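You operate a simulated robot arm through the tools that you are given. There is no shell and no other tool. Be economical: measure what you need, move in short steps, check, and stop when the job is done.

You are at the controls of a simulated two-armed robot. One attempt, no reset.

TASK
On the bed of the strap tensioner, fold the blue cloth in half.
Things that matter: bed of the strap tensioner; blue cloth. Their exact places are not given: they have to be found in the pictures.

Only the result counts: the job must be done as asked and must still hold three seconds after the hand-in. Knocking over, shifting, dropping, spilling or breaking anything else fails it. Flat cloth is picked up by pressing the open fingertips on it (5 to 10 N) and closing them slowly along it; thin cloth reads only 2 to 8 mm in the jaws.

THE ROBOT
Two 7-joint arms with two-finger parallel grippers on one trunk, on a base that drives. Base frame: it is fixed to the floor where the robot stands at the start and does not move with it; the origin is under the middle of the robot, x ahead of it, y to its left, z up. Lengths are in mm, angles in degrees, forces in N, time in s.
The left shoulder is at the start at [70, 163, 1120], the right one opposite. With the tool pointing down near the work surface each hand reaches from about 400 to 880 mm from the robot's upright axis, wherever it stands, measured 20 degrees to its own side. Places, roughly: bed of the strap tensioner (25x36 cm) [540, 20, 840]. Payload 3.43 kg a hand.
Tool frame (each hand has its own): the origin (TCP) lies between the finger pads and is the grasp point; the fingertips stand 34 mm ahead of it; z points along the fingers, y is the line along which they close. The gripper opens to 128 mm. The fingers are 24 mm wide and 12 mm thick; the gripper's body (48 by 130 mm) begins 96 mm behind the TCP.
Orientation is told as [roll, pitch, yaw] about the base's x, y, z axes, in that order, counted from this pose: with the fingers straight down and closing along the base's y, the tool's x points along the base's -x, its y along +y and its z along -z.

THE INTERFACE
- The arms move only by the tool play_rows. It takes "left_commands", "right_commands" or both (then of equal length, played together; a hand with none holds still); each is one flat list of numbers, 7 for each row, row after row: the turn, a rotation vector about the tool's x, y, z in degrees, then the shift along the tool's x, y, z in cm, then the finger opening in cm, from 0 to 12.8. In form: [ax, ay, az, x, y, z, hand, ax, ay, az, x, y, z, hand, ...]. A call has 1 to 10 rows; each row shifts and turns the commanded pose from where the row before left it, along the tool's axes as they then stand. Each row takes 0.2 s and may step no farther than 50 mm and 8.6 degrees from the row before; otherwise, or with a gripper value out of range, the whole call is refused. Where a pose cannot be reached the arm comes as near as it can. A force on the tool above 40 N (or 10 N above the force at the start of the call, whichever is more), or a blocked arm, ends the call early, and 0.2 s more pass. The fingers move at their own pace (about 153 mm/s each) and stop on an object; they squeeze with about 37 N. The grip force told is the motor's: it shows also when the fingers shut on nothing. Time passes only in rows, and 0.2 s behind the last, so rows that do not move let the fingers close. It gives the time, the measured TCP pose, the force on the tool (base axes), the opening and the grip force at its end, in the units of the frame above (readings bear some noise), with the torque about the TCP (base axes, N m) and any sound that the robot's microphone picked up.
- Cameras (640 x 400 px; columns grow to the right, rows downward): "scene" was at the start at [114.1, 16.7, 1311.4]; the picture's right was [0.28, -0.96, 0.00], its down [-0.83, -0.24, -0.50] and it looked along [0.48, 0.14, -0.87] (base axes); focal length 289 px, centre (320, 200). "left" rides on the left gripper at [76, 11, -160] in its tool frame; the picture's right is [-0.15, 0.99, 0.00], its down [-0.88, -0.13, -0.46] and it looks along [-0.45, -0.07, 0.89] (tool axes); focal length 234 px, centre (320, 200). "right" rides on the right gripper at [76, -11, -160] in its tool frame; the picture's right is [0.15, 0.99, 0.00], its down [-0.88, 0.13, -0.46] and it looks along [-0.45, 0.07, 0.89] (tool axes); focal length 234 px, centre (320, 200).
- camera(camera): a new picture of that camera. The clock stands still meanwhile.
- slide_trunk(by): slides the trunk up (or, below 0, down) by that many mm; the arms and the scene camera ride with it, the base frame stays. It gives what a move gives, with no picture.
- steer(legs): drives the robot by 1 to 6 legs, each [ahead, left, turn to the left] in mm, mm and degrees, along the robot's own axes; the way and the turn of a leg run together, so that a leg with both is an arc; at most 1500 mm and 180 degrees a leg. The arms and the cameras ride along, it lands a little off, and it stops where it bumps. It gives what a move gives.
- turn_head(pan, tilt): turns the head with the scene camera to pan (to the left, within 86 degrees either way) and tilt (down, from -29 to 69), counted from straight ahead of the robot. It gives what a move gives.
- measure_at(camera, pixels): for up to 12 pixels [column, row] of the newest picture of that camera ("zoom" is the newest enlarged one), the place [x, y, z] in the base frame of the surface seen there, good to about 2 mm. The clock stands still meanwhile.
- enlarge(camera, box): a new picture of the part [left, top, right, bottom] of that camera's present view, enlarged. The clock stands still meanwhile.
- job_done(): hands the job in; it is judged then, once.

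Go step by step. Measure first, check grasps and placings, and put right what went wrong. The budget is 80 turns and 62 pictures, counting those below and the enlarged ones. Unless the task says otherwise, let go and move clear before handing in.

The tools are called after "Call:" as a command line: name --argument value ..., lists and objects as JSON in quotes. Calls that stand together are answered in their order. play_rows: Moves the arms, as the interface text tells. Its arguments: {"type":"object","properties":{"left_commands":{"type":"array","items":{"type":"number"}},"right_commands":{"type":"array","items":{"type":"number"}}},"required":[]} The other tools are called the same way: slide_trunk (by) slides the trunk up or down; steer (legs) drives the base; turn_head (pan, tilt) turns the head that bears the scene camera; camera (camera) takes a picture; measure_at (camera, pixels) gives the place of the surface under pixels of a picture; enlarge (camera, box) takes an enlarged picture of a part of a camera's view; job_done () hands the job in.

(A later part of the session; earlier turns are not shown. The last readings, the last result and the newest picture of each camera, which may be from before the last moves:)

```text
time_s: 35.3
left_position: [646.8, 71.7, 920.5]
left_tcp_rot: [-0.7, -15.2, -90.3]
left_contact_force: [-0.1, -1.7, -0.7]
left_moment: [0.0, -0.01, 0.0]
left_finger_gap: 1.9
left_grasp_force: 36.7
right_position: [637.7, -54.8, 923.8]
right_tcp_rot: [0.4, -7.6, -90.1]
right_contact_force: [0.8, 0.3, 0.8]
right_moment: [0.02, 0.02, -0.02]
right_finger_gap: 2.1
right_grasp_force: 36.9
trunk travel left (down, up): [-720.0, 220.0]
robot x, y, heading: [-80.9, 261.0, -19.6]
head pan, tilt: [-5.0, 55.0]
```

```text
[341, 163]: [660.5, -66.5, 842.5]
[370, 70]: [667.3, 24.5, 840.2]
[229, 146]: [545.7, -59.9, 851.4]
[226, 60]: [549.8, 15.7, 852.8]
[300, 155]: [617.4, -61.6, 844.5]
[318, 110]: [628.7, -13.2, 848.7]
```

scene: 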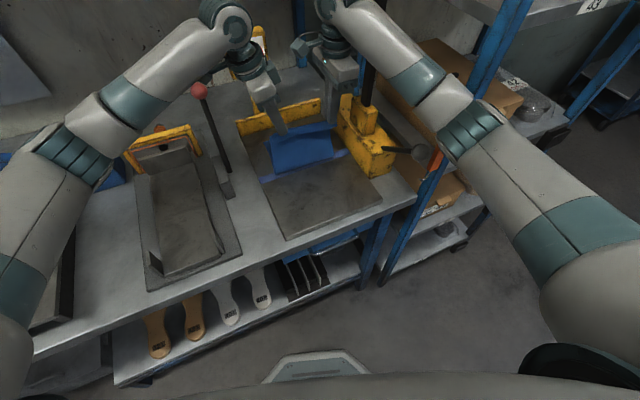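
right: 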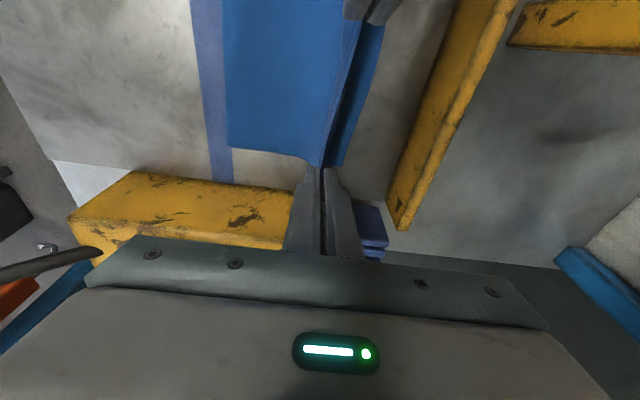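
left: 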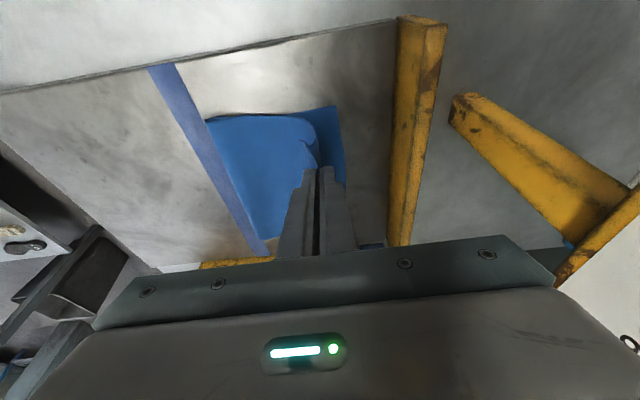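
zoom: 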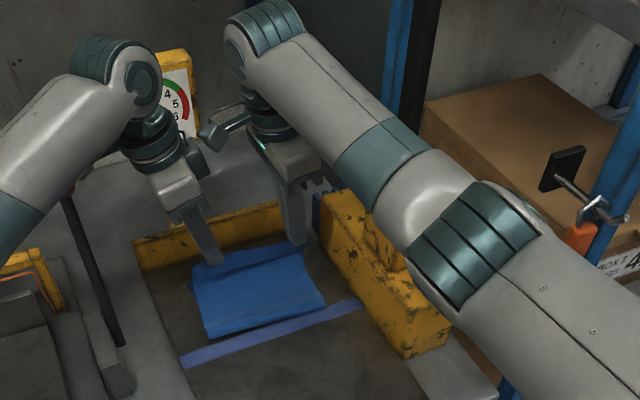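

The far edge lies at x≈669 (left) and 661–667 (right), so the pinches at x≈647/638 are right with a ~22 mm hem. I'll lower straight with a +5 mm y correction.

Call:
play_rows --left_commands '[0, 0, 0, 0.355, 0, 0.84, 0, 0, 0, 0, 0.355, 0, 0.84, 0, 0, 0, 0, 0.355, 0, 0.84, 0, 0, 0, 0, 0.355, 0, 0.84, 0, 0, 0, 0, 0, 0, 0, 0]' --right_commands '[0, 0, 0, 0.26, 0, 0.97, 0, 0, 0, 0, 0.26, 0, 0.97, 0, 0, 0, 0, 0.26, 0, 0.97, 0, 0, 0, 0, 0.26, 0, 0.97, 0, 0, 0, 0, 0, 0, 0, 0]'

Call:
camera --camera "left"

Call:
camera --camera "right"

```text
time_s: 36.2
left_position: [645.0, 65.6, 901.8]
left_tcp_rot: [-0.2, -15.6, -91.2]
left_contact_force: [-10.1, -7.5, 5.7]
left_moment: [1.99, -1.8, 1.28]
left_finger_gap: 2.0
left_grasp_force: 36.6
right_position: [636.7, -56.6, 894.1]
right_tcp_rot: [0.5, -7.7, -90.4]
right_contact_force: [1.0, -3.5, -0.4]
right_moment: [0.46, -0.02, 0.04]
right_finger_gap: 2.4
right_grasp_force: 37.4
trunk travel left (down, up): [-720.0, 220.0]
robot x, y, heading: [-83.7, 261.7, -20.1]
head pan, tilt: [-5.0, 55.0]
stopped in row 4 (left hand): the force on the tool passed its limit at 42 N (the readings are from after the stop); the commanded pose is now the measured one
```

```text
35 pictures are left
```

left: 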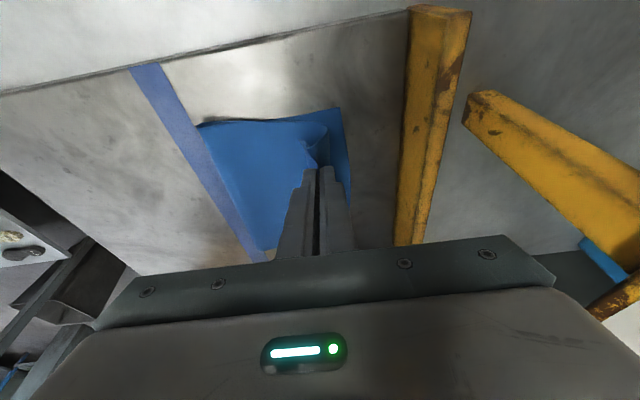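

```text
34 pictures are left
```

right: 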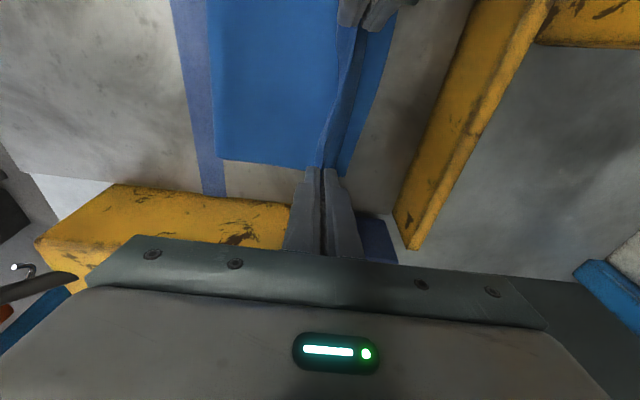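

The left hand met resistance (42 N) just above the bed, probably its camera against the neighbouring lever with the red ball at (658,214). I'll look at once before moving.

Call:
enlarge --camera "scene" --box '[200, 20, 400, 200]'

```text
2.22 times, centred on (300, 110) of scene
```

zoom: 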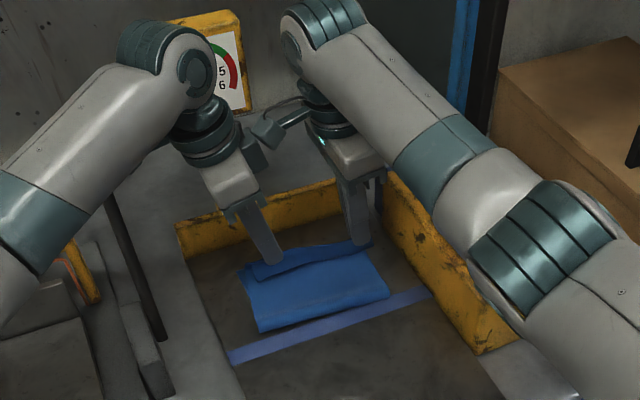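

The lever shaft disappears right behind the left hand. I'll lift the left hand off and lean it back 20° so its camera passes in front of the lever ball.

Call:
play_rows --left_commands '[0, 0, 0, -0.87, 0, -1.32, 0, -6.4, 0, 1.7, 0, 0, 0, 0, -6.4, 0, 1.7, 0, 0, 0, 0, -6.4, 0, 1.7, 0, 0, 0, 0, 0, 0, 0, 0, 0, 0, 0]'

Call:
enlarge --camera "scene" --box '[200, 20, 400, 200]'

```text
time_s: 36.7
left_position: [649.7, 73.2, 910.8]
left_tcp_rot: [2.3, -14.9, -90.6]
left_contact_force: [-2.0, -0.7, -0.8]
left_moment: [-0.67, -0.19, -0.11]
left_finger_gap: 1.8
left_grasp_force: 36.2
right_position: [640.6, -52.7, 899.9]
right_tcp_rot: [0.9, -7.6, -90.2]
right_contact_force: [1.7, 0.6, 0.3]
right_moment: [0.83, 0.21, -0.13]
right_finger_gap: 2.1
right_grasp_force: 37.0
trunk travel left (down, up): [-720.0, 220.0]
robot x, y, heading: [-79.6, 261.3, -20.0]
head pan, tilt: [-5.0, 55.0]
stopped in row 2 (right hand): the force on the tool passed its limit at 44 N (the readings are from after the stop); the commanded pose is now the measured one
```

```text
2.22 times, centred on (300, 110) of scene
```

zoom: 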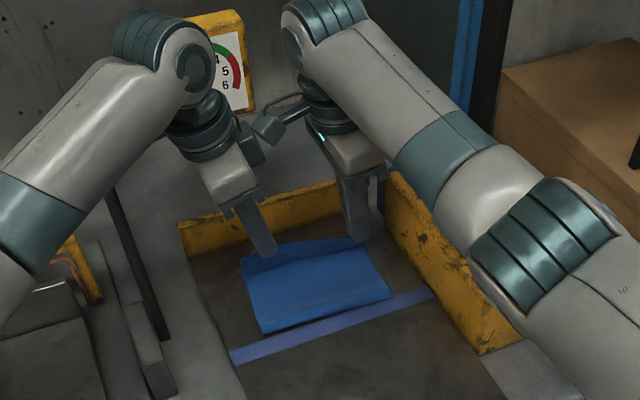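

The moment readings place the first contact at the red ball and this second one between the two hands. I'll reduce the right lean slightly while leaning the left hand back.

Call:
play_rows --left_commands '[-3, 0, 0.8, 0, 0, -0.3, 0, -6, 0, 1.6, 0.1, 0, 0, 0, -6, 0, 1.6, 0.1, 0, 0, 0, -4, 0, 1.1, 0, 0, 0, 0, 0, 0, 0, 0, 0, 0, 0]' --right_commands '[0, 4, 0, 0, 0, 0, 0, 0, 0, 0, 0, 0, 0, 0, 0, 0, 0, 0, 0, 0, 0, 0, 0, 0, 0, 0, 0, 0, 0, 0, 0, 0, 0, 0, 0]'

Call:
camera --camera "scene"

```text
time_s: 37.9
left_position: [649.6, 74.5, 913.2]
left_tcp_rot: [22.5, -13.8, -95.8]
left_contact_force: [-1.5, -7.5, -2.1]
left_moment: [-0.19, 0.11, -0.16]
left_finger_gap: 1.9
left_grasp_force: 36.4
right_position: [638.9, -52.8, 900.1]
right_tcp_rot: [0.8, -3.5, -90.1]
right_contact_force: [1.9, 6.8, 1.0]
right_moment: [0.29, -0.06, -0.02]
right_finger_gap: 1.9
right_grasp_force: 37.3
trunk travel left (down, up): [-720.0, 220.0]
robot x, y, heading: [-85.1, 262.1, -19.8]
head pan, tilt: [-5.0, 55.0]
```

```text
31 pictures are left
```

scene: 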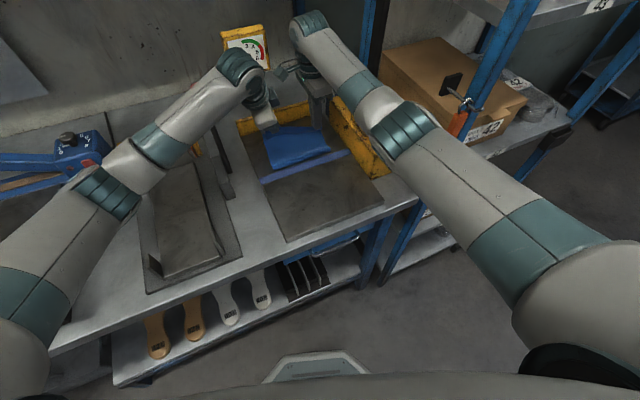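

The left hand is now leaned back 21°. The residual ±7 N in y is cloth tension. Before lowering I'll locate the neighbouring lever's shaft.

Call:
measure_at --camera "scene" --pixels '[[221, 155], [226, 170], [217, 143], [230, 190], [214, 130], [228, 178], [262, 110], [245, 100]]'

Call:
enlarge --camera "scene" --box '[180, 20, 340, 200]'

```text
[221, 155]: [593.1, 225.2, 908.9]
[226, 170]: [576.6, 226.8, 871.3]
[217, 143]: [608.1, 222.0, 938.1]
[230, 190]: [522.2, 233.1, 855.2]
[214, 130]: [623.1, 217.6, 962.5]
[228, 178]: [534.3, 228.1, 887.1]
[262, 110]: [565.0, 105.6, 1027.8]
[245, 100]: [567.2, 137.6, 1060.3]
```

```text
2.22 times, centred on (260, 110) of scene
```

zoom: 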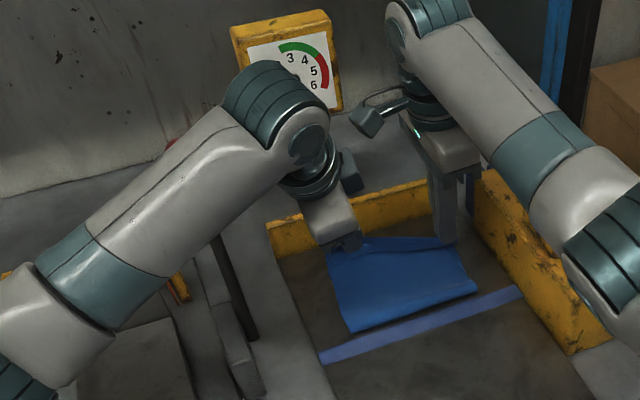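

The shaft runs from (593,225,909) to the ball, so the left camera needs a little more room. I'll reduce the left's sideways lean by 6° and then lower both until the tips are just above the lower layer.

Call:
play_rows --left_commands '[0.6, 5.6, 2.1, 0, 0, 0, 0, 0, 0, 0, 0.05, -0.29, 0.745, 0, 0, 0, 0, 0.05, -0.29, 0.745, 0, 0, 0, 0, 0.05, -0.29, 0.745, 0, 0, 0, 0, 0.05, -0.29, 0.745, 0, 0, 0, 0, 0, 0, 0, 0]' --right_commands '[0, 0, 0, 0, 0, 0, 0, 0, 0, 0, 0.03, 0, 0.45, 0, 0, 0, 0, 0.03, 0, 0.45, 0, 0, 0, 0, 0.03, 0, 0.45, 0, 0, 0, 0, 0.03, 0, 0.45, 0, 0, 0, 0, 0, 0, 0, 0]'

Call:
camera --camera "left"

Call:
camera --camera "right"

```text
time_s: 39.3
left_position: [651.3, 73.4, 880.1]
left_tcp_rot: [21.8, -7.8, -95.6]
left_contact_force: [-3.4, -10.6, 1.5]
left_moment: [-0.32, 0.09, -0.16]
left_finger_gap: 2.0
left_grasp_force: 36.7
right_position: [639.8, -53.4, 881.4]
right_tcp_rot: [0.8, -3.7, -90.1]
right_contact_force: [2.6, 10.2, -0.6]
right_moment: [0.36, -0.07, -0.03]
right_finger_gap: 1.9
right_grasp_force: 36.7
trunk travel left (down, up): [-720.0, 220.0]
robot x, y, heading: [-83.9, 262.4, -19.8]
head pan, tilt: [-5.0, 55.0]
```

```text
29 pictures are left
```

left: 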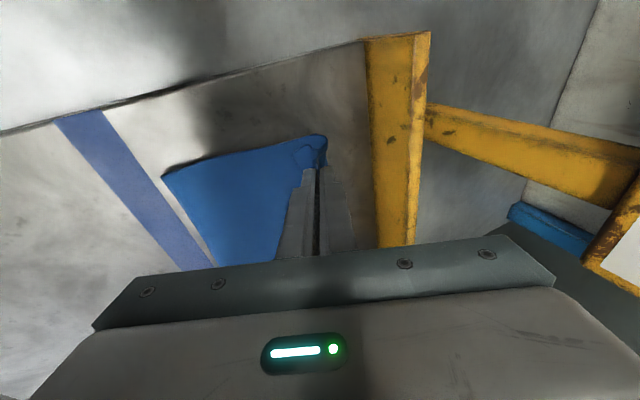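

```text
28 pictures are left
```

right: 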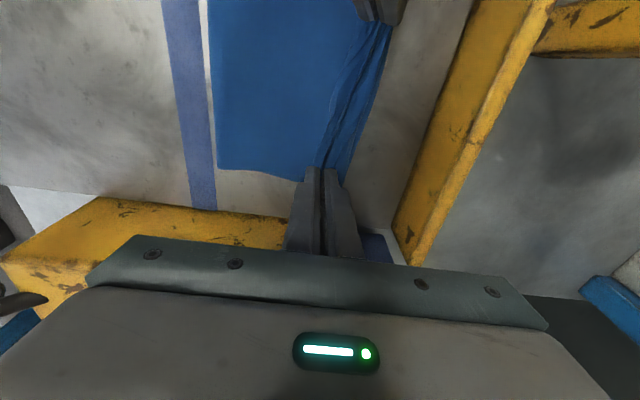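

The tips are just above the lower layer (z≈848) with ±10 N of cloth tension between the hands. I'll relieve that, open gently, and withdraw upward.

Call:
play_rows --left_commands '[0, 0, 0, -0.3, 0, 0, 0, 0, 0, 0, 0, 0, 0, 0.6, 0, 0, 0, -0.02, 0.04, -0.1, 1.2, 0, 0, 0, -0.03, 0.07, -0.2, 1.8, 0, 0, 0, -0.15, 0.37, -0.92, 1.8, 0, 0, 0, -0.15, 0.37, -0.92, 1.8, 0, 0, 0, 0, 0, -2.5, 1.8, 0, 0, 0, 0, 0, -4, 1.8, 0, 0, 0, 0, 0, -4, 1.8, 0, 0, 0, 0, 0, 0, 1.8]' --right_commands '[0, 0, 0, 0.3, 0, 0, 0, 0, 0, 0, 0, 0, 0, 0.6, 0, 0, 0, 0, 0, -0.1, 1.2, 0, 0, 0, 0, 0, -0.1, 1.8, 0, 0, 0, 0, 0, -1, 1.8, 0, 0, 0, 0, 0, -1, 1.8, 0, 0, 0, 0, 0, -2.5, 1.8, 0, 0, 0, 0, 0, -4, 1.8, 0, 0, 0, 0, 0, -4, 1.8, 0, 0, 0, 0, 0, 0, 1.8]'

Call:
camera --camera "left"

Call:
enlarge --camera "scene" --box '[200, 20, 400, 200]'

```text
time_s: 41.5
left_position: [612.8, 88.2, 1001.0]
left_tcp_rot: [21.7, -7.7, -95.6]
left_contact_force: [0.1, 0.6, 0.2]
left_moment: [0.02, 0.01, -0.01]
left_finger_gap: 18.0
left_grasp_force: 0.1
right_position: [638.3, -42.7, 1009.2]
right_tcp_rot: [0.7, -3.6, -90.0]
right_contact_force: [0.2, -0.1, 0.5]
right_moment: [-0.03, -0.01, 0.0]
right_finger_gap: 18.0
right_grasp_force: 0.0
trunk travel left (down, up): [-720.0, 220.0]
robot x, y, heading: [-80.4, 263.2, -19.7]
head pan, tilt: [-5.0, 55.0]
```

```text
27 pictures are left
```

left: 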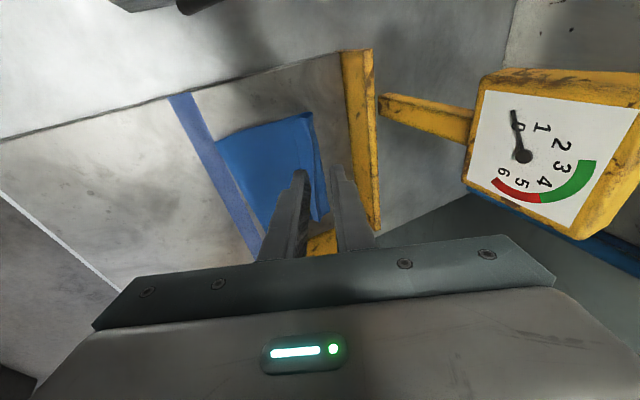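

```text
2.22 times, centred on (300, 110) of scene
```

zoom: 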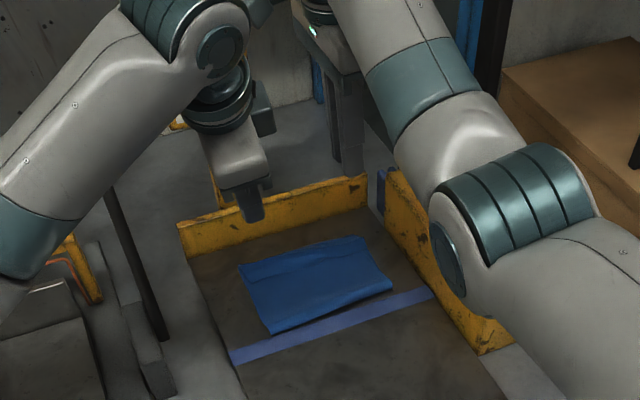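

The cloth is released and lies folded, with a hem-like crease near the far edge. I'll raise both hands clear to inspect it properly.

Call:
play_rows --left_commands '[0, 0, 0, 0, 0, -4, 1.8, 0, 0, 0, 0, 0, -4, 1.8, 0, 0, 0, 1.5, 0, -4, 1.8, 0, 0, 0, 1.5, 0, -4, 1.8, 0, 0, 0, 0, 0, 0, 1.8]' --right_commands '[0, 0, 0, 0, 0, -4, 1.8, 0, 0, 0, 0, 0, -4, 1.8, 0, 0, 0, 0, 0, -4, 1.8, 0, 0, 0, 0, -2, -3, 1.8, 0, 0, 0, 0, 0, 0, 1.8]'

Call:
enlarge --camera "scene" --box '[240, 90, 360, 180]'

Call:
camera --camera "right"

```text
time_s: 42.7
left_position: [559.5, 142.3, 1141.1]
left_tcp_rot: [21.7, -7.7, -95.7]
left_contact_force: [0.8, -0.1, -0.1]
left_moment: [-0.02, 0.01, -0.03]
left_finger_gap: 18.1
left_grasp_force: 0.0
right_position: [617.6, -31.8, 1153.9]
right_tcp_rot: [0.7, -3.6, -90.1]
right_contact_force: [0.6, -0.1, -0.1]
right_moment: [0.01, 0.03, -0.03]
right_finger_gap: 17.8
right_grasp_force: 0.1
trunk travel left (down, up): [-720.0, 220.0]
robot x, y, heading: [-77.3, 260.6, -19.6]
head pan, tilt: [-5.0, 55.0]
```

```text
4.44 times, centred on (300, 135) of scene
```

zoom: 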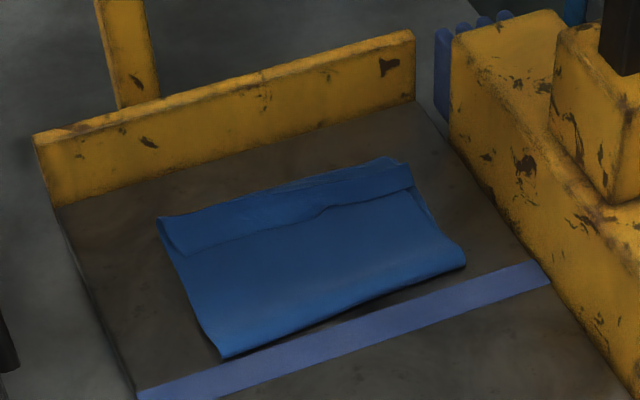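

```text
24 pictures are left
```

right: 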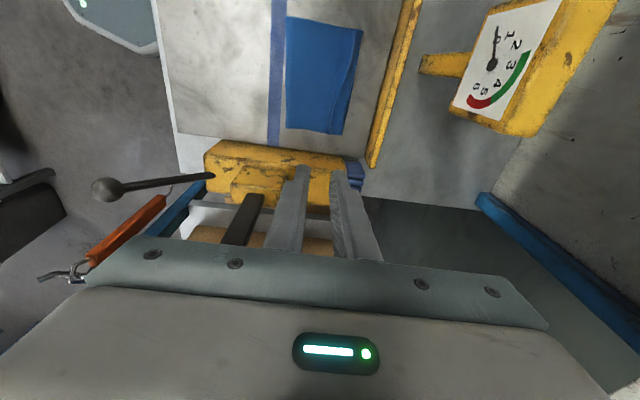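

The zoom shows the folded cloth with a step line from (175,250) to (415,192), which could be the upper layer's edge or a folded-back hem. I'll measure the outline and heights.

Call:
measure_at --camera "zoom" --pixels '[[162, 219], [392, 160], [412, 185], [176, 250], [300, 218], [285, 188], [222, 352], [463, 262], [330, 305], [300, 260], [285, 200], [320, 240]]'

Call:
enlarge --camera "right" --box '[250, 0, 400, 150]'

```text
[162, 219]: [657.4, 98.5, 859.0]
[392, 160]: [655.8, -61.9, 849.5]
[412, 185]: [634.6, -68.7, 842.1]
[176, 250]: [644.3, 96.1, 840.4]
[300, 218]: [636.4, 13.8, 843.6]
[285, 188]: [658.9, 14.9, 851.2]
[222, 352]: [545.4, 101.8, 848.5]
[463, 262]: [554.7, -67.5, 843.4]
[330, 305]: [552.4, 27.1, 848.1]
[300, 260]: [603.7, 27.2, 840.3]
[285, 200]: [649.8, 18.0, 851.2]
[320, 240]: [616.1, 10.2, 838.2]
```

```text
2.67 times, centred on (325, 75) of right
```

zoom: 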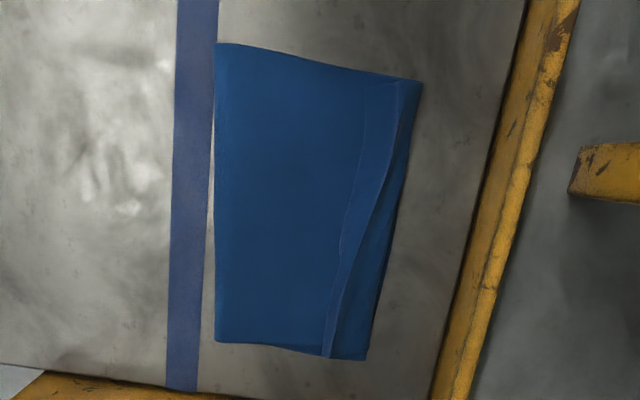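

The right camera zoom shows a hem strip between (363,95)–(328,355) and (400,85)–(328,355). I'll measure across it to see which layer is which.

Call:
measure_at --camera "zoom" --pixels '[[417, 88], [405, 150], [395, 220], [380, 290], [362, 354], [395, 120], [350, 260], [365, 300], [340, 340], [217, 60], [216, 200], [350, 150]]'

Call:
camera --camera "left"

```text
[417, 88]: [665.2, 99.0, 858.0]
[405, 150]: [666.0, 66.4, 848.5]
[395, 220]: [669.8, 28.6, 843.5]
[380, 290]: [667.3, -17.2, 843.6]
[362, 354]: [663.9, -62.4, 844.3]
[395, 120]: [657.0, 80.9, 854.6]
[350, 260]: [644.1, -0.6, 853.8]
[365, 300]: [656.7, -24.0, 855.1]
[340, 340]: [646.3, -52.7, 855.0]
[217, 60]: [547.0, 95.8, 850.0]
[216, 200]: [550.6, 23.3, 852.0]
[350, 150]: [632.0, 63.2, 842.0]
```

```text
22 pictures are left
```

left: 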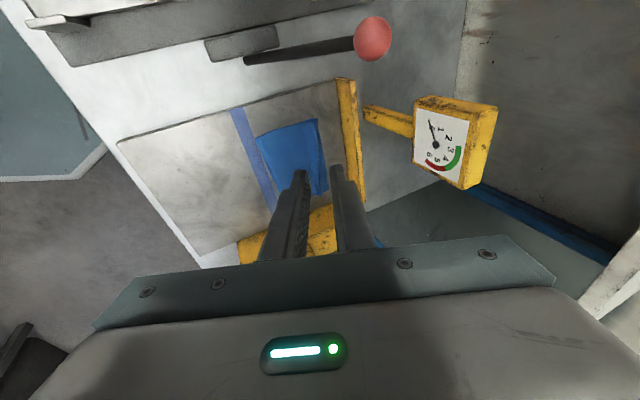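

The hem zone stands at z≈850–858, while the rest is at ≈842, so the upper layer's last ~25 mm is folded back on top. I'll check the lever ball, retract the right hand, and turn the left hand to yaw ≈0 so its two spread fingers can brush the flap forward.

Call:
measure_at --camera "left" --pixels '[[372, 38], [300, 50]]'

Call:
play_rows --left_commands '[0, 0, -8.5, 0, 0, 0, 2, 0, 0, -8.5, 0, 0, 0, 3, 0, 0, -8.5, 0, 0, 0, 4, 0, 0, -8.5, 0, 0, 0, 5, 0, 0, -8.5, 0, 0, 0, 6, 0, 0, -8.5, 0, 0, 0, 7, 0, 0, -8.5, 0, 0, 0, 8, 0, 0, -8.5, 0, 0, 0, 9, 0, 0, -8.5, 0, 0, 0, 10, 0, 0, -8.5, 0, 0, 0, 10]' --right_commands '[0, 0, 0, 0, -4, -1, 1.8, 0, 0, 0, 0, -4, -1, 1.8, 0, 0, 0, 0, -4, -1, 1.8, 0, 0, 0, 0, -4, -1, 1.8, 0, 0, 0, 0, -4, -1, 1.8, 0, 0, 0, 0, -2, 0, 1.8, 0, 0, 0, -2, 0, 0, 1.8, 0, 0, 0, -2, 0, 0, 1.8, 0, 0, 0, 0, 0, 0, 1.8, 0, 0, 0, 0, 0, 0, 1.8]'

```text
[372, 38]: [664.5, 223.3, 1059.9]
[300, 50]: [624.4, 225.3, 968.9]
```

```text
time_s: 44.9
left_position: [557.8, 140.1, 1142.9]
left_tcp_rot: [-6.4, -22.2, -7.8]
left_contact_force: [-1.0, -0.3, 0.0]
left_moment: [0.03, 0.0, -0.01]
left_finger_gap: 100.1
left_grasp_force: 0.1
right_position: [394.7, -71.4, 1205.9]
right_tcp_rot: [0.9, -3.6, -90.2]
right_contact_force: [-0.3, 0.8, -0.2]
right_moment: [-0.02, -0.03, -0.01]
right_finger_gap: 17.9
right_grasp_force: 0.0
trunk travel left (down, up): [-720.0, 220.0]
robot x, y, heading: [-80.2, 264.9, -20.0]
head pan, tilt: [-5.0, 55.0]
```

The ball reads in the same place within its radius. Now I'll set the left hand vertical at yaw ≈−3 with fingers 120 mm apart and bring it above the flap at (645,17), to wipe the flap forward with both fingertips.

Call:
play_rows --left_commands '[-6.4, 0, 0, 0, 0, 0, 12, 0, 7.4, 0, 0, 0, 0, 12, 0, 7.4, 0, 0, 0, 0, 12, 0, 7.4, 0, 0, 0, 0, 12, 0, 0, -5, -2.9, -4.0, 0, 12, 0, 0, 0, -2.9, -4.0, 0, 12, 0, 0, 0, -2.9, -4.0, 0, 12, 0, 0, 0, 0, 0, 4.5, 12, 0, 0, 0, 0, 0, 4.5, 12, 0, 0, 0, 0, 0, 4.5, 12]'

Call:
enlarge --camera "scene" --box '[200, 20, 400, 200]'

```text
time_s: 47.1
left_position: [636.0, 11.9, 1007.4]
left_tcp_rot: [0.1, 0.0, -2.8]
left_contact_force: [0.2, 0.4, 0.2]
left_moment: [-0.01, 0.02, 0.0]
left_finger_gap: 120.2
left_grasp_force: 0.0
right_position: [395.6, -71.2, 1203.2]
right_tcp_rot: [0.8, -3.4, -90.2]
right_contact_force: [-0.4, -0.4, 0.0]
right_moment: [0.01, 0.0, 0.01]
right_finger_gap: 17.9
right_grasp_force: 0.1
trunk travel left (down, up): [-720.0, 220.0]
robot x, y, heading: [-86.3, 261.5, -19.7]
head pan, tilt: [-5.0, 55.0]
```

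```text
2.22 times, centred on (300, 110) of scene
```

zoom: 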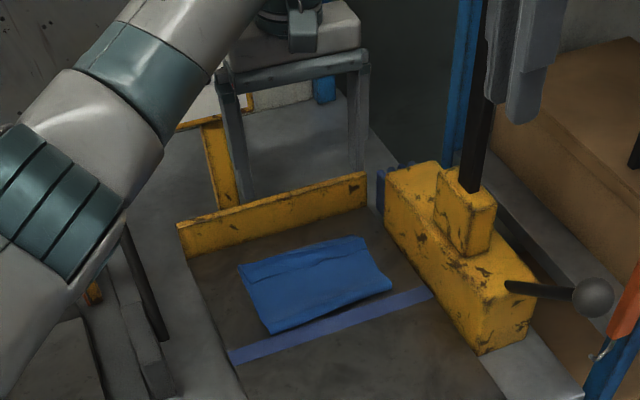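

The view is clear. I'll descend to just above the flap and then feel for contact.

Call:
play_rows --left_commands '[0, 0, 0, -0.5, 0.4, 3.9, 12, 0, 0, 0, 0, 0, 3.9, 12, 0, 0, 0, 0, 0, 3.7, 12, 0, 0, 0, 0, 0, 0.4, 12, 0, 0, 0, 0, 0, 0.3, 12, 0, 0, 0, 0, 0, 0.3, 12, 0, 0, 0, 0, 0, 0, 12]'

Call:
camera --camera "left"

```text
time_s: 48.7
left_position: [640.2, 18.8, 883.9]
left_tcp_rot: [0.1, -0.2, -2.9]
left_contact_force: [0.2, 0.2, 1.2]
left_moment: [-0.04, -0.02, 0.01]
left_finger_gap: 119.8
left_grasp_force: 0.0
right_position: [395.6, -70.9, 1204.3]
right_tcp_rot: [0.8, -3.5, -90.1]
right_contact_force: [0.1, 0.4, -1.3]
right_moment: [0.0, 0.03, -0.02]
right_finger_gap: 18.2
right_grasp_force: 0.0
trunk travel left (down, up): [-720.0, 220.0]
robot x, y, heading: [-79.7, 260.4, -19.8]
head pan, tilt: [-5.0, 55.0]
```

```text
20 pictures are left
```

left: 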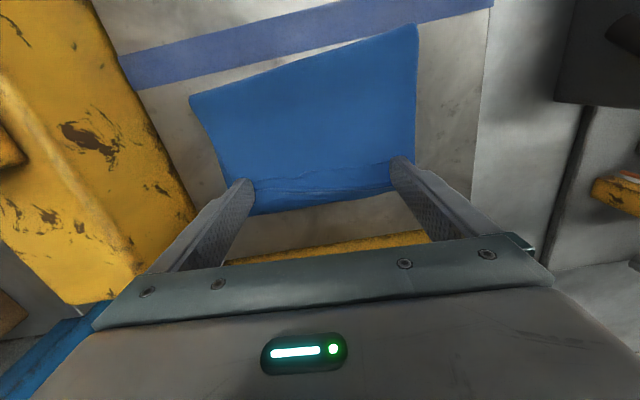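

Contact has just begun (1.2 N), with the tips at (250,185) and (400,162) in the flap zone. I'll zoom in on that zone.

Call:
enlarge --camera "left" --box '[230, 140, 430, 240]'

Call:
measure_at --camera "zoom" --pixels '[[120, 230], [300, 220], [480, 175], [300, 200], [300, 180], [300, 160], [300, 140], [420, 200], [420, 180], [420, 160], [420, 140], [200, 200]]'

```text
3.20 times, centred on (330, 190) of left
```

zoom: 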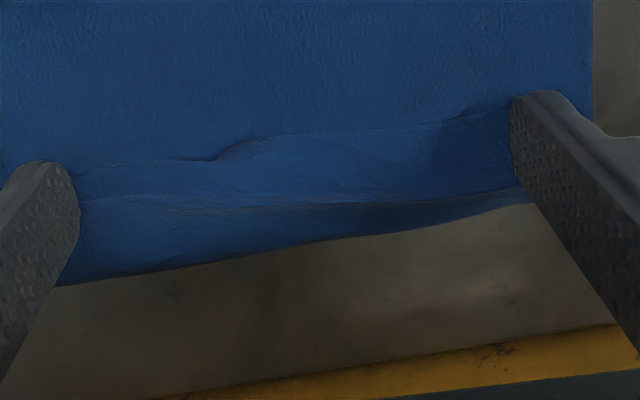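

```text
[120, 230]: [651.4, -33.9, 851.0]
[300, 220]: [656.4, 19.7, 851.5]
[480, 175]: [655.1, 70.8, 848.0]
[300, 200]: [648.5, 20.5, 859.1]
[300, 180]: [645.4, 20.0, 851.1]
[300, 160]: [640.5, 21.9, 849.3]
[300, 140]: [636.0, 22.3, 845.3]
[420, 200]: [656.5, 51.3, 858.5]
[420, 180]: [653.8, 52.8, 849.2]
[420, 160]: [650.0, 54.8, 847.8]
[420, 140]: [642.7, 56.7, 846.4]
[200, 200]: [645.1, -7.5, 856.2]
```

The flap is about 15 mm wide (free edge x≈637–643, crease x≈649–656). I'll shift forward 8 mm onto it, press, and wipe forward 40 mm.

Call:
play_rows --left_commands '[0, 0, 0, 0, 0, -0.4, 12, 0, 0, 0, -0.8, 0, 0, 12, 0, 0, 0, 0, 0, 0.4, 12, 0, 0, 0, 0, 0, 0.3, 12, 0, 0, 0, 0, 0, 0.3, 12, 0, 0, 0, 0, 0, 0, 12]'

```text
time_s: 50.1
left_position: [649.1, 19.7, 878.1]
left_tcp_rot: [0.0, -0.3, -2.9]
left_contact_force: [1.1, -1.0, 0.8]
left_moment: [-0.06, -0.01, 0.03]
left_finger_gap: 120.2
left_grasp_force: 0.0
right_position: [395.5, -70.8, 1204.3]
right_tcp_rot: [0.8, -3.6, -90.1]
right_contact_force: [0.6, 0.1, 0.9]
right_moment: [-0.02, 0.03, -0.02]
right_finger_gap: 18.0
right_grasp_force: 0.2
trunk travel left (down, up): [-720.0, 220.0]
robot x, y, heading: [-79.8, 262.8, -19.7]
head pan, tilt: [-5.0, 55.0]
```

Call:
play_rows --left_commands '[0, 0, 0, 0, 0, 0.15, 12, 0, 0, 0, -0.5, 0, 0, 12, 0, 0, 0, -0.5, 0, 0, 12, 0, 0, 0, -0.5, 0, 0, 12, 0, 0, 0, -0.5, 0, 0, 12, 0, 0, 0, -0.5, 0, 0, 12, 0, 0, 0, -0.5, 0, 0, 12, 0, 0, 0, -0.5, 0, 0, 12, 0, 0, 0, 0, 0, 0, 12]'

Call:
camera --camera "left"

```text
time_s: 52.1
left_position: [678.1, 20.3, 877.6]
left_tcp_rot: [0.1, -0.2, -2.9]
left_contact_force: [-0.3, -0.7, 6.3]
left_moment: [-0.38, 0.07, -0.03]
left_finger_gap: 120.5
left_grasp_force: 0.8
left hand out of reach, approached as far as the arm can: row 8
right_position: [395.3, -71.0, 1205.2]
right_tcp_rot: [0.8, -3.7, -90.1]
right_contact_force: [-0.5, 0.0, 0.2]
right_moment: [0.01, -0.02, -0.01]
right_finger_gap: 18.0
right_grasp_force: 0.1
trunk travel left (down, up): [-720.0, 220.0]
robot x, y, heading: [-83.8, 263.6, -19.7]
head pan, tilt: [-5.0, 55.0]
```

```text
18 pictures are left
```

left: 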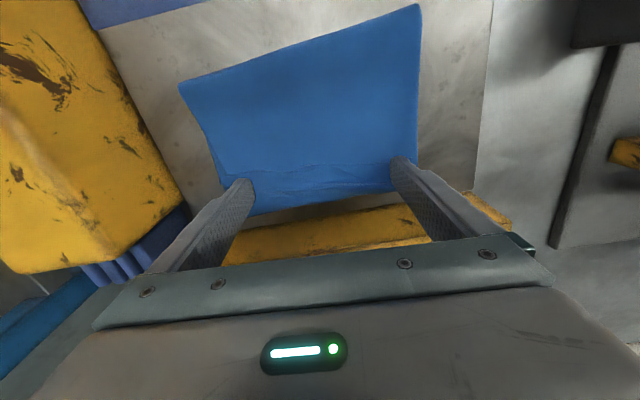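

The wipe dragged the whole folded cloth forward about 25 mm rather than unrolling the flap. I'll lift off and look at the present state.

Call:
play_rows --left_commands '[0, 0, 0, 0, 0, -2, 12, 0, 0, 0, 0, 0, -4, 12, 0, 0, 0, 3, 0, -4, 12, 0, 0, 0, 3, 0, -2, 12, 0, 0, 0, 0, 0, 0, 12]'

Call:
enlarge --camera "left" --box '[200, 60, 440, 230]'

```text
time_s: 53.3
left_position: [665.0, -12.7, 993.7]
left_tcp_rot: [0.0, 0.1, -2.8]
left_contact_force: [0.5, -0.1, -0.9]
left_moment: [-0.02, -0.03, -0.04]
left_finger_gap: 120.1
left_grasp_force: 0.0
left hand out of reach, approached as far as the arm can: row 2, 3, 4
right_position: [397.0, -69.1, 1204.9]
right_tcp_rot: [0.9, -3.6, -90.1]
right_contact_force: [0.0, 0.6, 0.5]
right_moment: [-0.01, 0.04, -0.02]
right_finger_gap: 17.7
right_grasp_force: 0.1
trunk travel left (down, up): [-720.0, 220.0]
robot x, y, heading: [-82.6, 263.5, -19.7]
head pan, tilt: [-5.0, 55.0]
```

```text
2.35 times, centred on (320, 145) of left
```

zoom: 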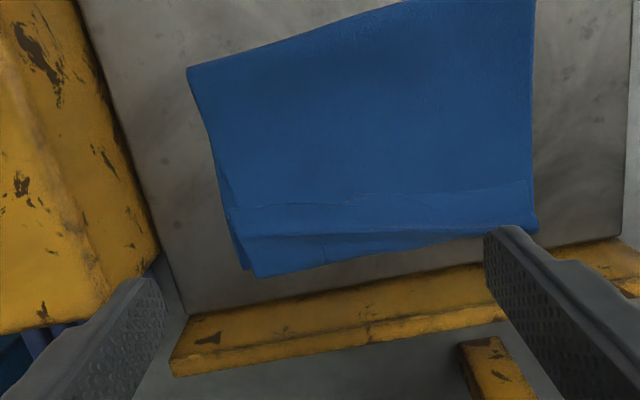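

Call:
measure_at --camera "zoom" --pixels '[[188, 70], [400, 5], [258, 274], [380, 246], [530, 225], [350, 200], [350, 215], [350, 228], [350, 240], [230, 210], [245, 235], [520, 190]]'

```text
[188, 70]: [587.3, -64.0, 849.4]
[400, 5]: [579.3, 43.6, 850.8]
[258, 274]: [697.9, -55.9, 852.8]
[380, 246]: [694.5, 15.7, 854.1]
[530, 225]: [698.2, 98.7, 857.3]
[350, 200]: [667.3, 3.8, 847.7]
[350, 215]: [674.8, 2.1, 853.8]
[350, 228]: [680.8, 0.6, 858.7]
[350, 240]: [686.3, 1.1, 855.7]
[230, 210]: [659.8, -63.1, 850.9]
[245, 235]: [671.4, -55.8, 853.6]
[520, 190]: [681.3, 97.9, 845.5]
```

The numbers suggest the step is the pinched ridge lying over as a pleat, with the true upper edge continuing forward to x≈697. I'll zoom tightly at the right-hand corner to check.

Call:
enlarge --camera "left" --box '[270, 125, 350, 180]'

Call:
enlarge --camera "left" --box '[340, 110, 420, 165]'

```text
7.27 times, centred on (310, 152) of left
```

zoom: 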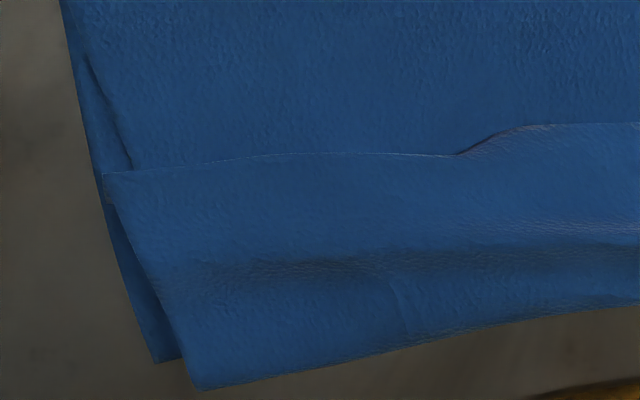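

```text
7.27 times, centred on (380, 138) of left
```

zoom: 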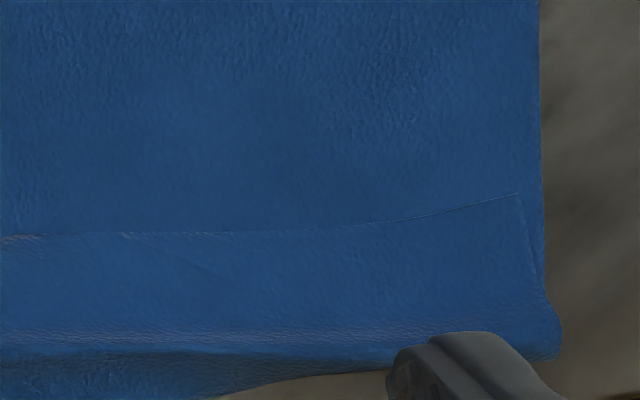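

The tight views show that the upper layer's last ~33 mm is a real hem folded back (free-edge corners at (105,173) and (520,195)). I'll unroll it by pinching the flap itself and pulling it forward, so I first move both hands back and drive 60 mm closer for reach.

Call:
play_rows --left_commands '[0, 0, 0, 4, 1.5, -1, 4, 0, 0, 0, 4, 1.5, -1, 3, 0, 0, 0, 0, 0, 0, 2.4]' --right_commands '[0, 0, 0, 0.5, -3, 0, 1.8, 0, 0, 0, 0.5, -3, 0, 1.8, 0, 0, 0, 0, 0, 0, 1.8]'

Call:
steer --legs '[[65, 0, 0]]'

```text
time_s: 54.1
left_position: [655.4, -24.2, 1008.3]
left_tcp_rot: [0.1, 0.2, -2.9]
left_contact_force: [-0.1, 0.0, 0.1]
left_moment: [0.02, 0.01, 0.03]
left_finger_gap: 24.3
left_grasp_force: 0.0
left hand out of reach, approached as far as the arm can: row 1, 2
right_position: [334.6, -61.2, 1202.5]
right_tcp_rot: [0.7, -3.6, -90.1]
right_contact_force: [0.0, -0.3, -0.3]
right_moment: [0.02, 0.02, -0.02]
right_finger_gap: 18.1
right_grasp_force: 0.0
trunk travel left (down, up): [-720.0, 220.0]
robot x, y, heading: [-81.2, 259.8, -20.0]
head pan, tilt: [-5.0, 55.0]
```

```text
time_s: 55.2
left_position: [702.3, -45.6, 1011.2]
left_tcp_rot: [0.2, 0.0, -3.1]
left_contact_force: [-0.1, -0.2, 0.1]
left_moment: [-0.01, 0.0, -0.03]
left_finger_gap: 24.3
left_grasp_force: 0.1
right_position: [379.3, -78.6, 1204.1]
right_tcp_rot: [0.7, -3.9, -90.0]
right_contact_force: [0.1, 0.1, 0.6]
right_moment: [0.0, 0.03, 0.04]
right_finger_gap: 18.0
right_grasp_force: 0.2
trunk travel left (down, up): [-720.0, 220.0]
robot x, y, heading: [-24.4, 243.4, -20.0]
head pan, tilt: [-5.0, 55.0]
stopped in leg 1: the robot was blocked; the commanded pose is now the measured one
```

The base bumped after ~60 mm; I'll back off 12 mm. The left arm also seems near a joint limit, so I'll bring it back toward its own side.

Call:
steer --legs '[[-12, 0, 0]]'

Call:
play_rows --left_commands '[0, 0, 0, 1, 3, 0, 2.4, 0, 0, 0, 1, 3, 0, 2.4, 0, 0, 0, 0, 3, 0, 2.4, 0, 0, 0, 0, 0, 0, 2.4]'

Call:
camera --camera "scene"

```text
time_s: 55.9
left_position: [697.4, -44.4, 1006.4]
left_tcp_rot: [0.2, 0.4, -3.1]
left_contact_force: [0.0, 0.7, -0.6]
left_moment: [0.01, 0.03, -0.04]
left_finger_gap: 24.2
left_grasp_force: 0.1
right_position: [375.5, -78.2, 1201.2]
right_tcp_rot: [0.3, -3.8, -90.1]
right_contact_force: [0.3, -0.1, 0.8]
right_moment: [-0.01, 0.03, 0.0]
right_finger_gap: 17.9
right_grasp_force: 0.0
trunk travel left (down, up): [-720.0, 220.0]
robot x, y, heading: [-38.7, 244.3, -20.0]
head pan, tilt: [-5.0, 55.0]
```

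```text
time_s: 56.9
left_position: [734.0, 3.7, 1006.9]
left_tcp_rot: [0.4, 0.4, -3.2]
left_contact_force: [-0.1, -0.3, -0.5]
left_moment: [0.01, -0.02, 0.0]
left_finger_gap: 23.8
left_grasp_force: 0.1
left hand out of reach, approached as far as the arm can: row 1, 2, 3
right_position: [373.4, -79.0, 1201.6]
right_tcp_rot: [0.4, -3.6, -90.1]
right_contact_force: [0.7, -0.5, 0.4]
right_moment: [0.04, 0.01, -0.04]
right_finger_gap: 18.1
right_grasp_force: 0.1
trunk travel left (down, up): [-720.0, 220.0]
robot x, y, heading: [-35.1, 245.2, -20.3]
head pan, tilt: [-5.0, 55.0]
```

```text
14 pictures are left
```

scene: 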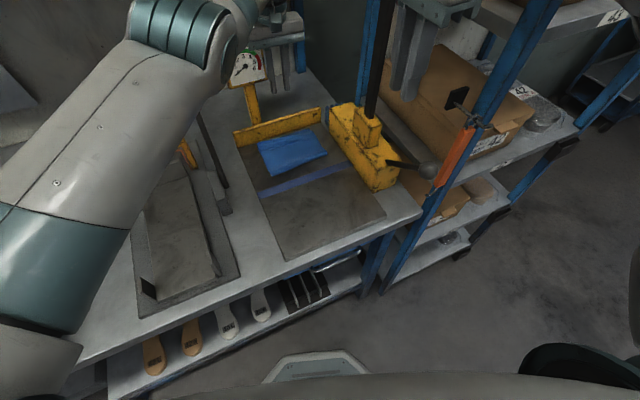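

The left arm is stuck on a joint limit at this yaw. I'll turn it back toward yaw ≈−35 and then try moving to above the flap's left part.

Call:
play_rows --left_commands '[0, 0, 8, 0, 0, -1, 2.4, 0, 0, 8, 0, 0, -1, 2.4, 0, 0, 8, 0, 0, 0, 2.4, 0, 0, 8, 0, 0, 0, 2.4, 0, 0, 0, 2.5, 0.5, 0, 2.4, 0, 0, 0, 2.5, 0.5, 0, 2.4, 0, 0, 0, 0, 0, 0, 2.4]'

```text
time_s: 58.5
left_position: [736.0, 10.0, 1028.3]
left_tcp_rot: [0.1, 0.5, -35.2]
left_contact_force: [0.4, 0.5, 0.2]
left_moment: [-0.01, 0.04, -0.01]
left_finger_gap: 23.9
left_grasp_force: 0.0
left hand out of reach, approached as far as the arm can: row 5, 6
right_position: [373.5, -78.5, 1202.0]
right_tcp_rot: [0.4, -3.7, -90.1]
right_contact_force: [0.0, 0.8, -0.9]
right_moment: [0.03, -0.02, 0.01]
right_finger_gap: 18.1
right_grasp_force: 0.2
trunk travel left (down, up): [-720.0, 220.0]
robot x, y, heading: [-36.6, 247.5, -20.1]
head pan, tilt: [-5.0, 55.0]
```

Still held at the edge of reach. I'll try a pull straight toward the shoulder with some upward motion, and a tilt.

Call:
play_rows --left_commands '[0, -8, 0, 3, 0, -3.8, 2.4, 0, -8, 0, 4.8, 0, 0, 2.4, 0, -8, 0, 4.8, 0, 0, 2.4, 0, 0, 0, 0, 0, 0, 2.4]'

Call:
turn_head --pan 15 --tilt 40

Call:
camera --camera "scene"

```text
time_s: 59.5
left_position: [803.0, -35.2, 1043.9]
left_tcp_rot: [0.1, -19.4, -35.2]
left_contact_force: [0.4, 0.5, 1.1]
left_moment: [0.02, -0.03, 0.01]
left_finger_gap: 24.0
left_grasp_force: 0.0
left hand out of reach, approached as far as the arm can: row 1, 2, 3
right_position: [373.4, -77.3, 1201.3]
right_tcp_rot: [0.5, -3.8, -90.1]
right_contact_force: [0.9, 0.3, -0.3]
right_moment: [0.0, -0.01, 0.0]
right_finger_gap: 17.8
right_grasp_force: 0.1
trunk travel left (down, up): [-720.0, 220.0]
robot x, y, heading: [-39.8, 251.1, -20.3]
head pan, tilt: [-5.0, 55.0]
```

```text
time_s: 60.4
left_position: [802.9, -35.6, 1043.9]
left_tcp_rot: [0.1, -19.3, -35.2]
left_contact_force: [-0.3, 0.2, 0.1]
left_moment: [-0.02, -0.01, 0.03]
left_finger_gap: 24.1
left_grasp_force: 0.0
right_position: [375.0, -78.0, 1200.5]
right_tcp_rot: [0.3, -3.7, -90.1]
right_contact_force: [1.2, 0.0, 0.1]
right_moment: [0.0, -0.02, 0.01]
right_finger_gap: 17.8
right_grasp_force: 0.1
trunk travel left (down, up): [-720.0, 220.0]
robot x, y, heading: [-36.6, 247.8, -20.3]
head pan, tilt: [15.0, 40.0]
```

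```text
13 pictures are left
```

scene: 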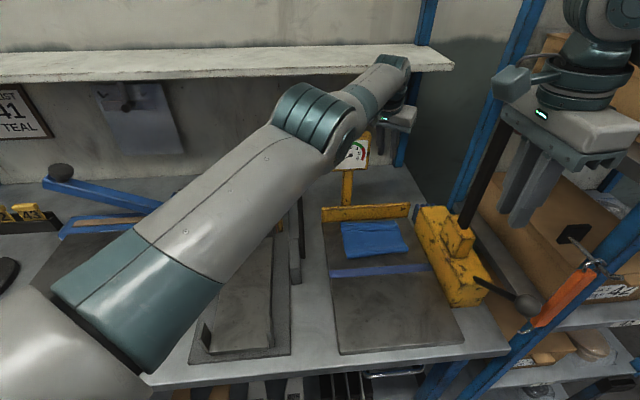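

The left arm has gone fully straight (a singularity), and tilting only swung the TCP outward. I'll undo the tilt and command a long pull toward the shoulder.

Call:
play_rows --left_commands '[0, 8.2, 0, 2.5, 0, 0, 2.4, 0, 8.2, 0, 2.5, 0, 0, 2.4, 0, 8.2, 0, 2.5, 0, 0, 2.4, 0, 8.2, 0, 2.5, 0, 0, 2.4, 0, 8.2, 0, 2.5, 0, 0, 2.4, 0, 0, 0, 4.5, 0, 0, 2.4, 0, 0, 0, 4.5, 0, 0, 2.4, 0, 0, 0, 0, 0, 0, 2.4]'

```text
time_s: 62.1
left_position: [675.5, 71.1, 1050.4]
left_tcp_rot: [0.0, 21.6, -35.1]
left_contact_force: [-0.8, 0.3, -0.4]
left_moment: [0.01, 0.0, -0.03]
left_finger_gap: 24.0
left_grasp_force: 0.1
left hand out of reach, approached as far as the arm can: row 1, 2, 3, 4, 5, 6, 7
right_position: [372.9, -78.5, 1201.0]
right_tcp_rot: [0.4, -3.8, -90.1]
right_contact_force: [1.0, -0.4, 0.3]
right_moment: [0.0, 0.01, -0.01]
right_finger_gap: 18.0
right_grasp_force: 0.1
trunk travel left (down, up): [-720.0, 220.0]
robot x, y, heading: [-35.6, 244.4, -20.2]
head pan, tilt: [15.0, 40.0]
```

The wrist is pinned on its maximum-reach sphere. I'll try a sustained pull exactly along the wrist–shoulder line.

Call:
play_rows --left_commands '[0, 0, 0, 4.4, -0.6, 1.9, 2.4, 0, 0, 0, 4.4, -0.6, 1.9, 2.4, 0, 0, 0, 4.4, -0.6, 1.9, 2.4, 0, 0, 0, 4.4, -0.6, 1.9, 2.4, 0, 0, 0, 4.4, -0.6, 1.9, 2.4]'

```text
time_s: 63.4
left_position: [675.5, 71.2, 1051.0]
left_tcp_rot: [0.2, 21.5, -35.0]
left_contact_force: [0.0, -0.7, 0.0]
left_moment: [-0.03, -0.01, 0.01]
left_finger_gap: 24.1
left_grasp_force: 0.1
left hand out of reach, approached as far as the arm can: row 1, 2, 3, 4, 5
right_position: [371.9, -77.6, 1202.0]
right_tcp_rot: [0.4, -3.6, -90.1]
right_contact_force: [-0.1, -0.3, 0.4]
right_moment: [-0.03, -0.02, -0.03]
right_finger_gap: 17.8
right_grasp_force: 0.1
trunk travel left (down, up): [-720.0, 220.0]
robot x, y, heading: [-37.6, 246.5, -20.3]
head pan, tilt: [15.0, 40.0]
```

The left arm stays pinned, but the right arm is free. I'll swing the left arm up out of the way along its sphere and use the right hand for the repair.

Call:
play_rows --left_commands '[0, 0, 0, 1.8, 0, -4.5, 2.4, 0, 0, 0, 1.8, 0, -4.5, 2.4, 0, 0, 0, 1.8, 0, -4.5, 2.4, 0, 0, 0, 1.8, 0, -4.5, 2.4, 0, 0, 0, 0, 0, 0, 2.4]' --right_commands '[0, 0, -8.5, 0, 0, 0, 2.4, 0, 0, -8.5, 0, 0, 0, 2.4, 0, 0, -8.5, 0, 0, 0, 2.4, 0, 0, -8.5, 0, 0, 0, 2.4, 0, 0, -8.5, 0, 0, 0, 2.4]'

```text
time_s: 64.5
left_position: [663.4, 54.7, 1116.1]
left_tcp_rot: [-0.6, 21.2, -36.4]
left_contact_force: [1.9, 2.8, -0.1]
left_moment: [-0.12, 0.16, 0.09]
left_finger_gap: 24.2
left_grasp_force: 0.2
left hand out of reach, approached as far as the arm can: row 1, 2, 3, 4
right_position: [374.0, -78.3, 1201.6]
right_tcp_rot: [-2.2, -3.0, -47.4]
right_contact_force: [-0.3, 0.6, -1.3]
right_moment: [0.01, 0.02, -0.01]
right_finger_gap: 24.3
right_grasp_force: 0.1
trunk travel left (down, up): [-720.0, 220.0]
robot x, y, heading: [-37.3, 248.5, -20.0]
head pan, tilt: [15.0, 40.0]
```

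Call:
play_rows --left_commands '[0, 0, 0, 1.8, 0, -4.5, 2.4, 0, 0, 0, 1.8, 0, -4.5, 2.4, 0, 0, 0, 4.4, -0.6, 1.5, 2.4, 0, 0, 0, 4.4, -0.6, 1.5, 2.4, 0, 0, 0, 4.4, -0.6, 1.5, 2.4]' --right_commands '[0, 0, -8.5, 0, 0, 0, 2.4, 0, 0, -8.5, 0, 0, 0, 2.4, 0, 0, -8.5, 0, 0, 0, 2.4, 0, 0, -8.5, 0, 0, 0, 2.4, 0, 0, -8.5, 0, 0, 0, 2.4]'

Call:
camera --camera "scene"

```text
time_s: 65.8
left_position: [515.3, 137.3, 1222.5]
left_tcp_rot: [0.1, 21.4, -35.1]
left_contact_force: [0.4, -0.3, 0.3]
left_moment: [-0.06, -0.01, 0.0]
left_finger_gap: 23.9
left_grasp_force: 0.1
left hand out of reach, approached as far as the arm can: row 1, 2
right_position: [372.8, -76.3, 1202.3]
right_tcp_rot: [-3.7, -0.8, -4.9]
right_contact_force: [0.7, 0.1, -0.5]
right_moment: [-0.02, -0.01, 0.0]
right_finger_gap: 24.5
right_grasp_force: 0.0
trunk travel left (down, up): [-720.0, 220.0]
robot x, y, heading: [-40.1, 246.7, -20.1]
head pan, tilt: [15.0, 40.0]
```

```text
12 pictures are left
```

scene: 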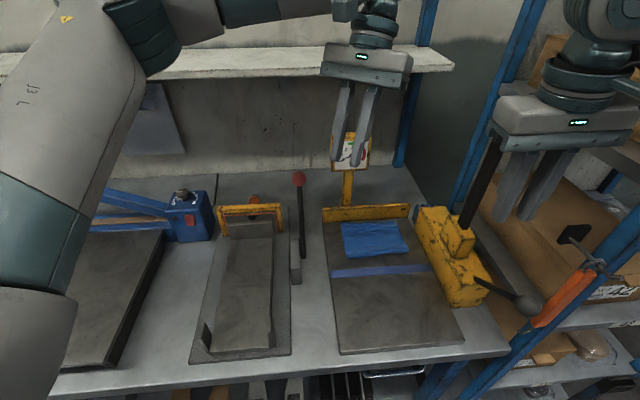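

The left arm is free again, so I'll keep it well inside its reach from here. I'll first drag the folded cloth back ~40 mm to make room, with the left fingers spread and pressing mid-panel, so I bring that hand over (630,17).

Call:
play_rows --left_commands '[0, -7.1, 0, 0, 0, 0, 6, 0, -7.1, 0, 0, 0, 0, 8, 0, -7.1, 0, 0, 0, 0, 10, 0, 0, -7.5, 0, 0, 0, 11, 0, 0, -7.5, 0, 0, 0, 11, 0, 0, -7.5, 0, 0, 0, 11, 0, 0, -7.5, 0, 0, 0, 11, 0, 0, 0, -4.2, -3.65, 0, 11, 0, 0, 0, -4.2, -3.65, 0, 11, 0, 0, 0, -4.2, -3.65, 0, 11]'

Call:
play_rows --left_commands '[0, 0, 0, 0, 0, 4.8, 11, 0, 0, 0, 0, 0, 4.8, 11, 0, 0, 0, 0, 0, 4.8, 11, 0, 0, 0, 0, 0, 4.8, 11, 0, 0, 0, 0, 0, 4.8, 11, 0, 0, 0, 0, 0, 4.5, 11, 0, 0, 0, 0, 0, 0, 11]'

```text
refused: row 8 steps farther than a row can; nothing moved
```

```text
time_s: 67.3
left_position: [430.4, 198.0, 953.8]
left_tcp_rot: [0.1, 21.5, -35.1]
left_contact_force: [-0.3, -0.1, -0.1]
left_moment: [0.02, -0.01, 0.01]
left_finger_gap: 110.4
left_grasp_force: 0.0
right_position: [372.3, -77.8, 1201.4]
right_tcp_rot: [-3.6, -0.9, -5.1]
right_contact_force: [0.2, -0.5, 0.0]
right_moment: [0.03, 0.03, 0.03]
right_finger_gap: 24.2
right_grasp_force: 0.2
trunk travel left (down, up): [-720.0, 220.0]
robot x, y, heading: [-36.8, 244.8, -20.2]
head pan, tilt: [15.0, 40.0]
```

The first call was refused for step size, so the descent ran from the wrong spot, without contact. I'll go back up and straighten the hand, then travel.

Call:
play_rows --left_commands '[0, 0, 0, 1.5, 0, -3.7, 11, 0, 0, 0, 1.5, 0, -3.7, 11, 0, 0, 0, 1.5, 0, -3.7, 11, 0, -7.1, 0, 0, 0, 0, 11, 0, -7.1, 0, 0, 0, 0, 11, 0, -7.1, 0, 0, 0, 0, 11, 0, 0, -7.5, 0, 0, 0, 11, 0, 0, -7.5, 0, 0, 0, 11, 0, 0, -7.5, 0, 0, 0, 11, 0, 0, -7.5, 0, 0, 0, 11]'

```text
time_s: 69.5
left_position: [430.1, 196.8, 1076.1]
left_tcp_rot: [0.3, 0.2, -5.0]
left_contact_force: [0.4, -0.5, 0.9]
left_moment: [0.01, -0.01, 0.01]
left_finger_gap: 109.9
left_grasp_force: 0.1
right_position: [374.1, -77.9, 1201.2]
right_tcp_rot: [-3.5, -0.8, -5.0]
right_contact_force: [0.5, -0.3, -0.3]
right_moment: [0.03, 0.0, 0.01]
right_finger_gap: 24.3
right_grasp_force: 0.0
trunk travel left (down, up): [-720.0, 220.0]
robot x, y, heading: [-40.8, 248.1, -20.3]
head pan, tilt: [15.0, 40.0]
```

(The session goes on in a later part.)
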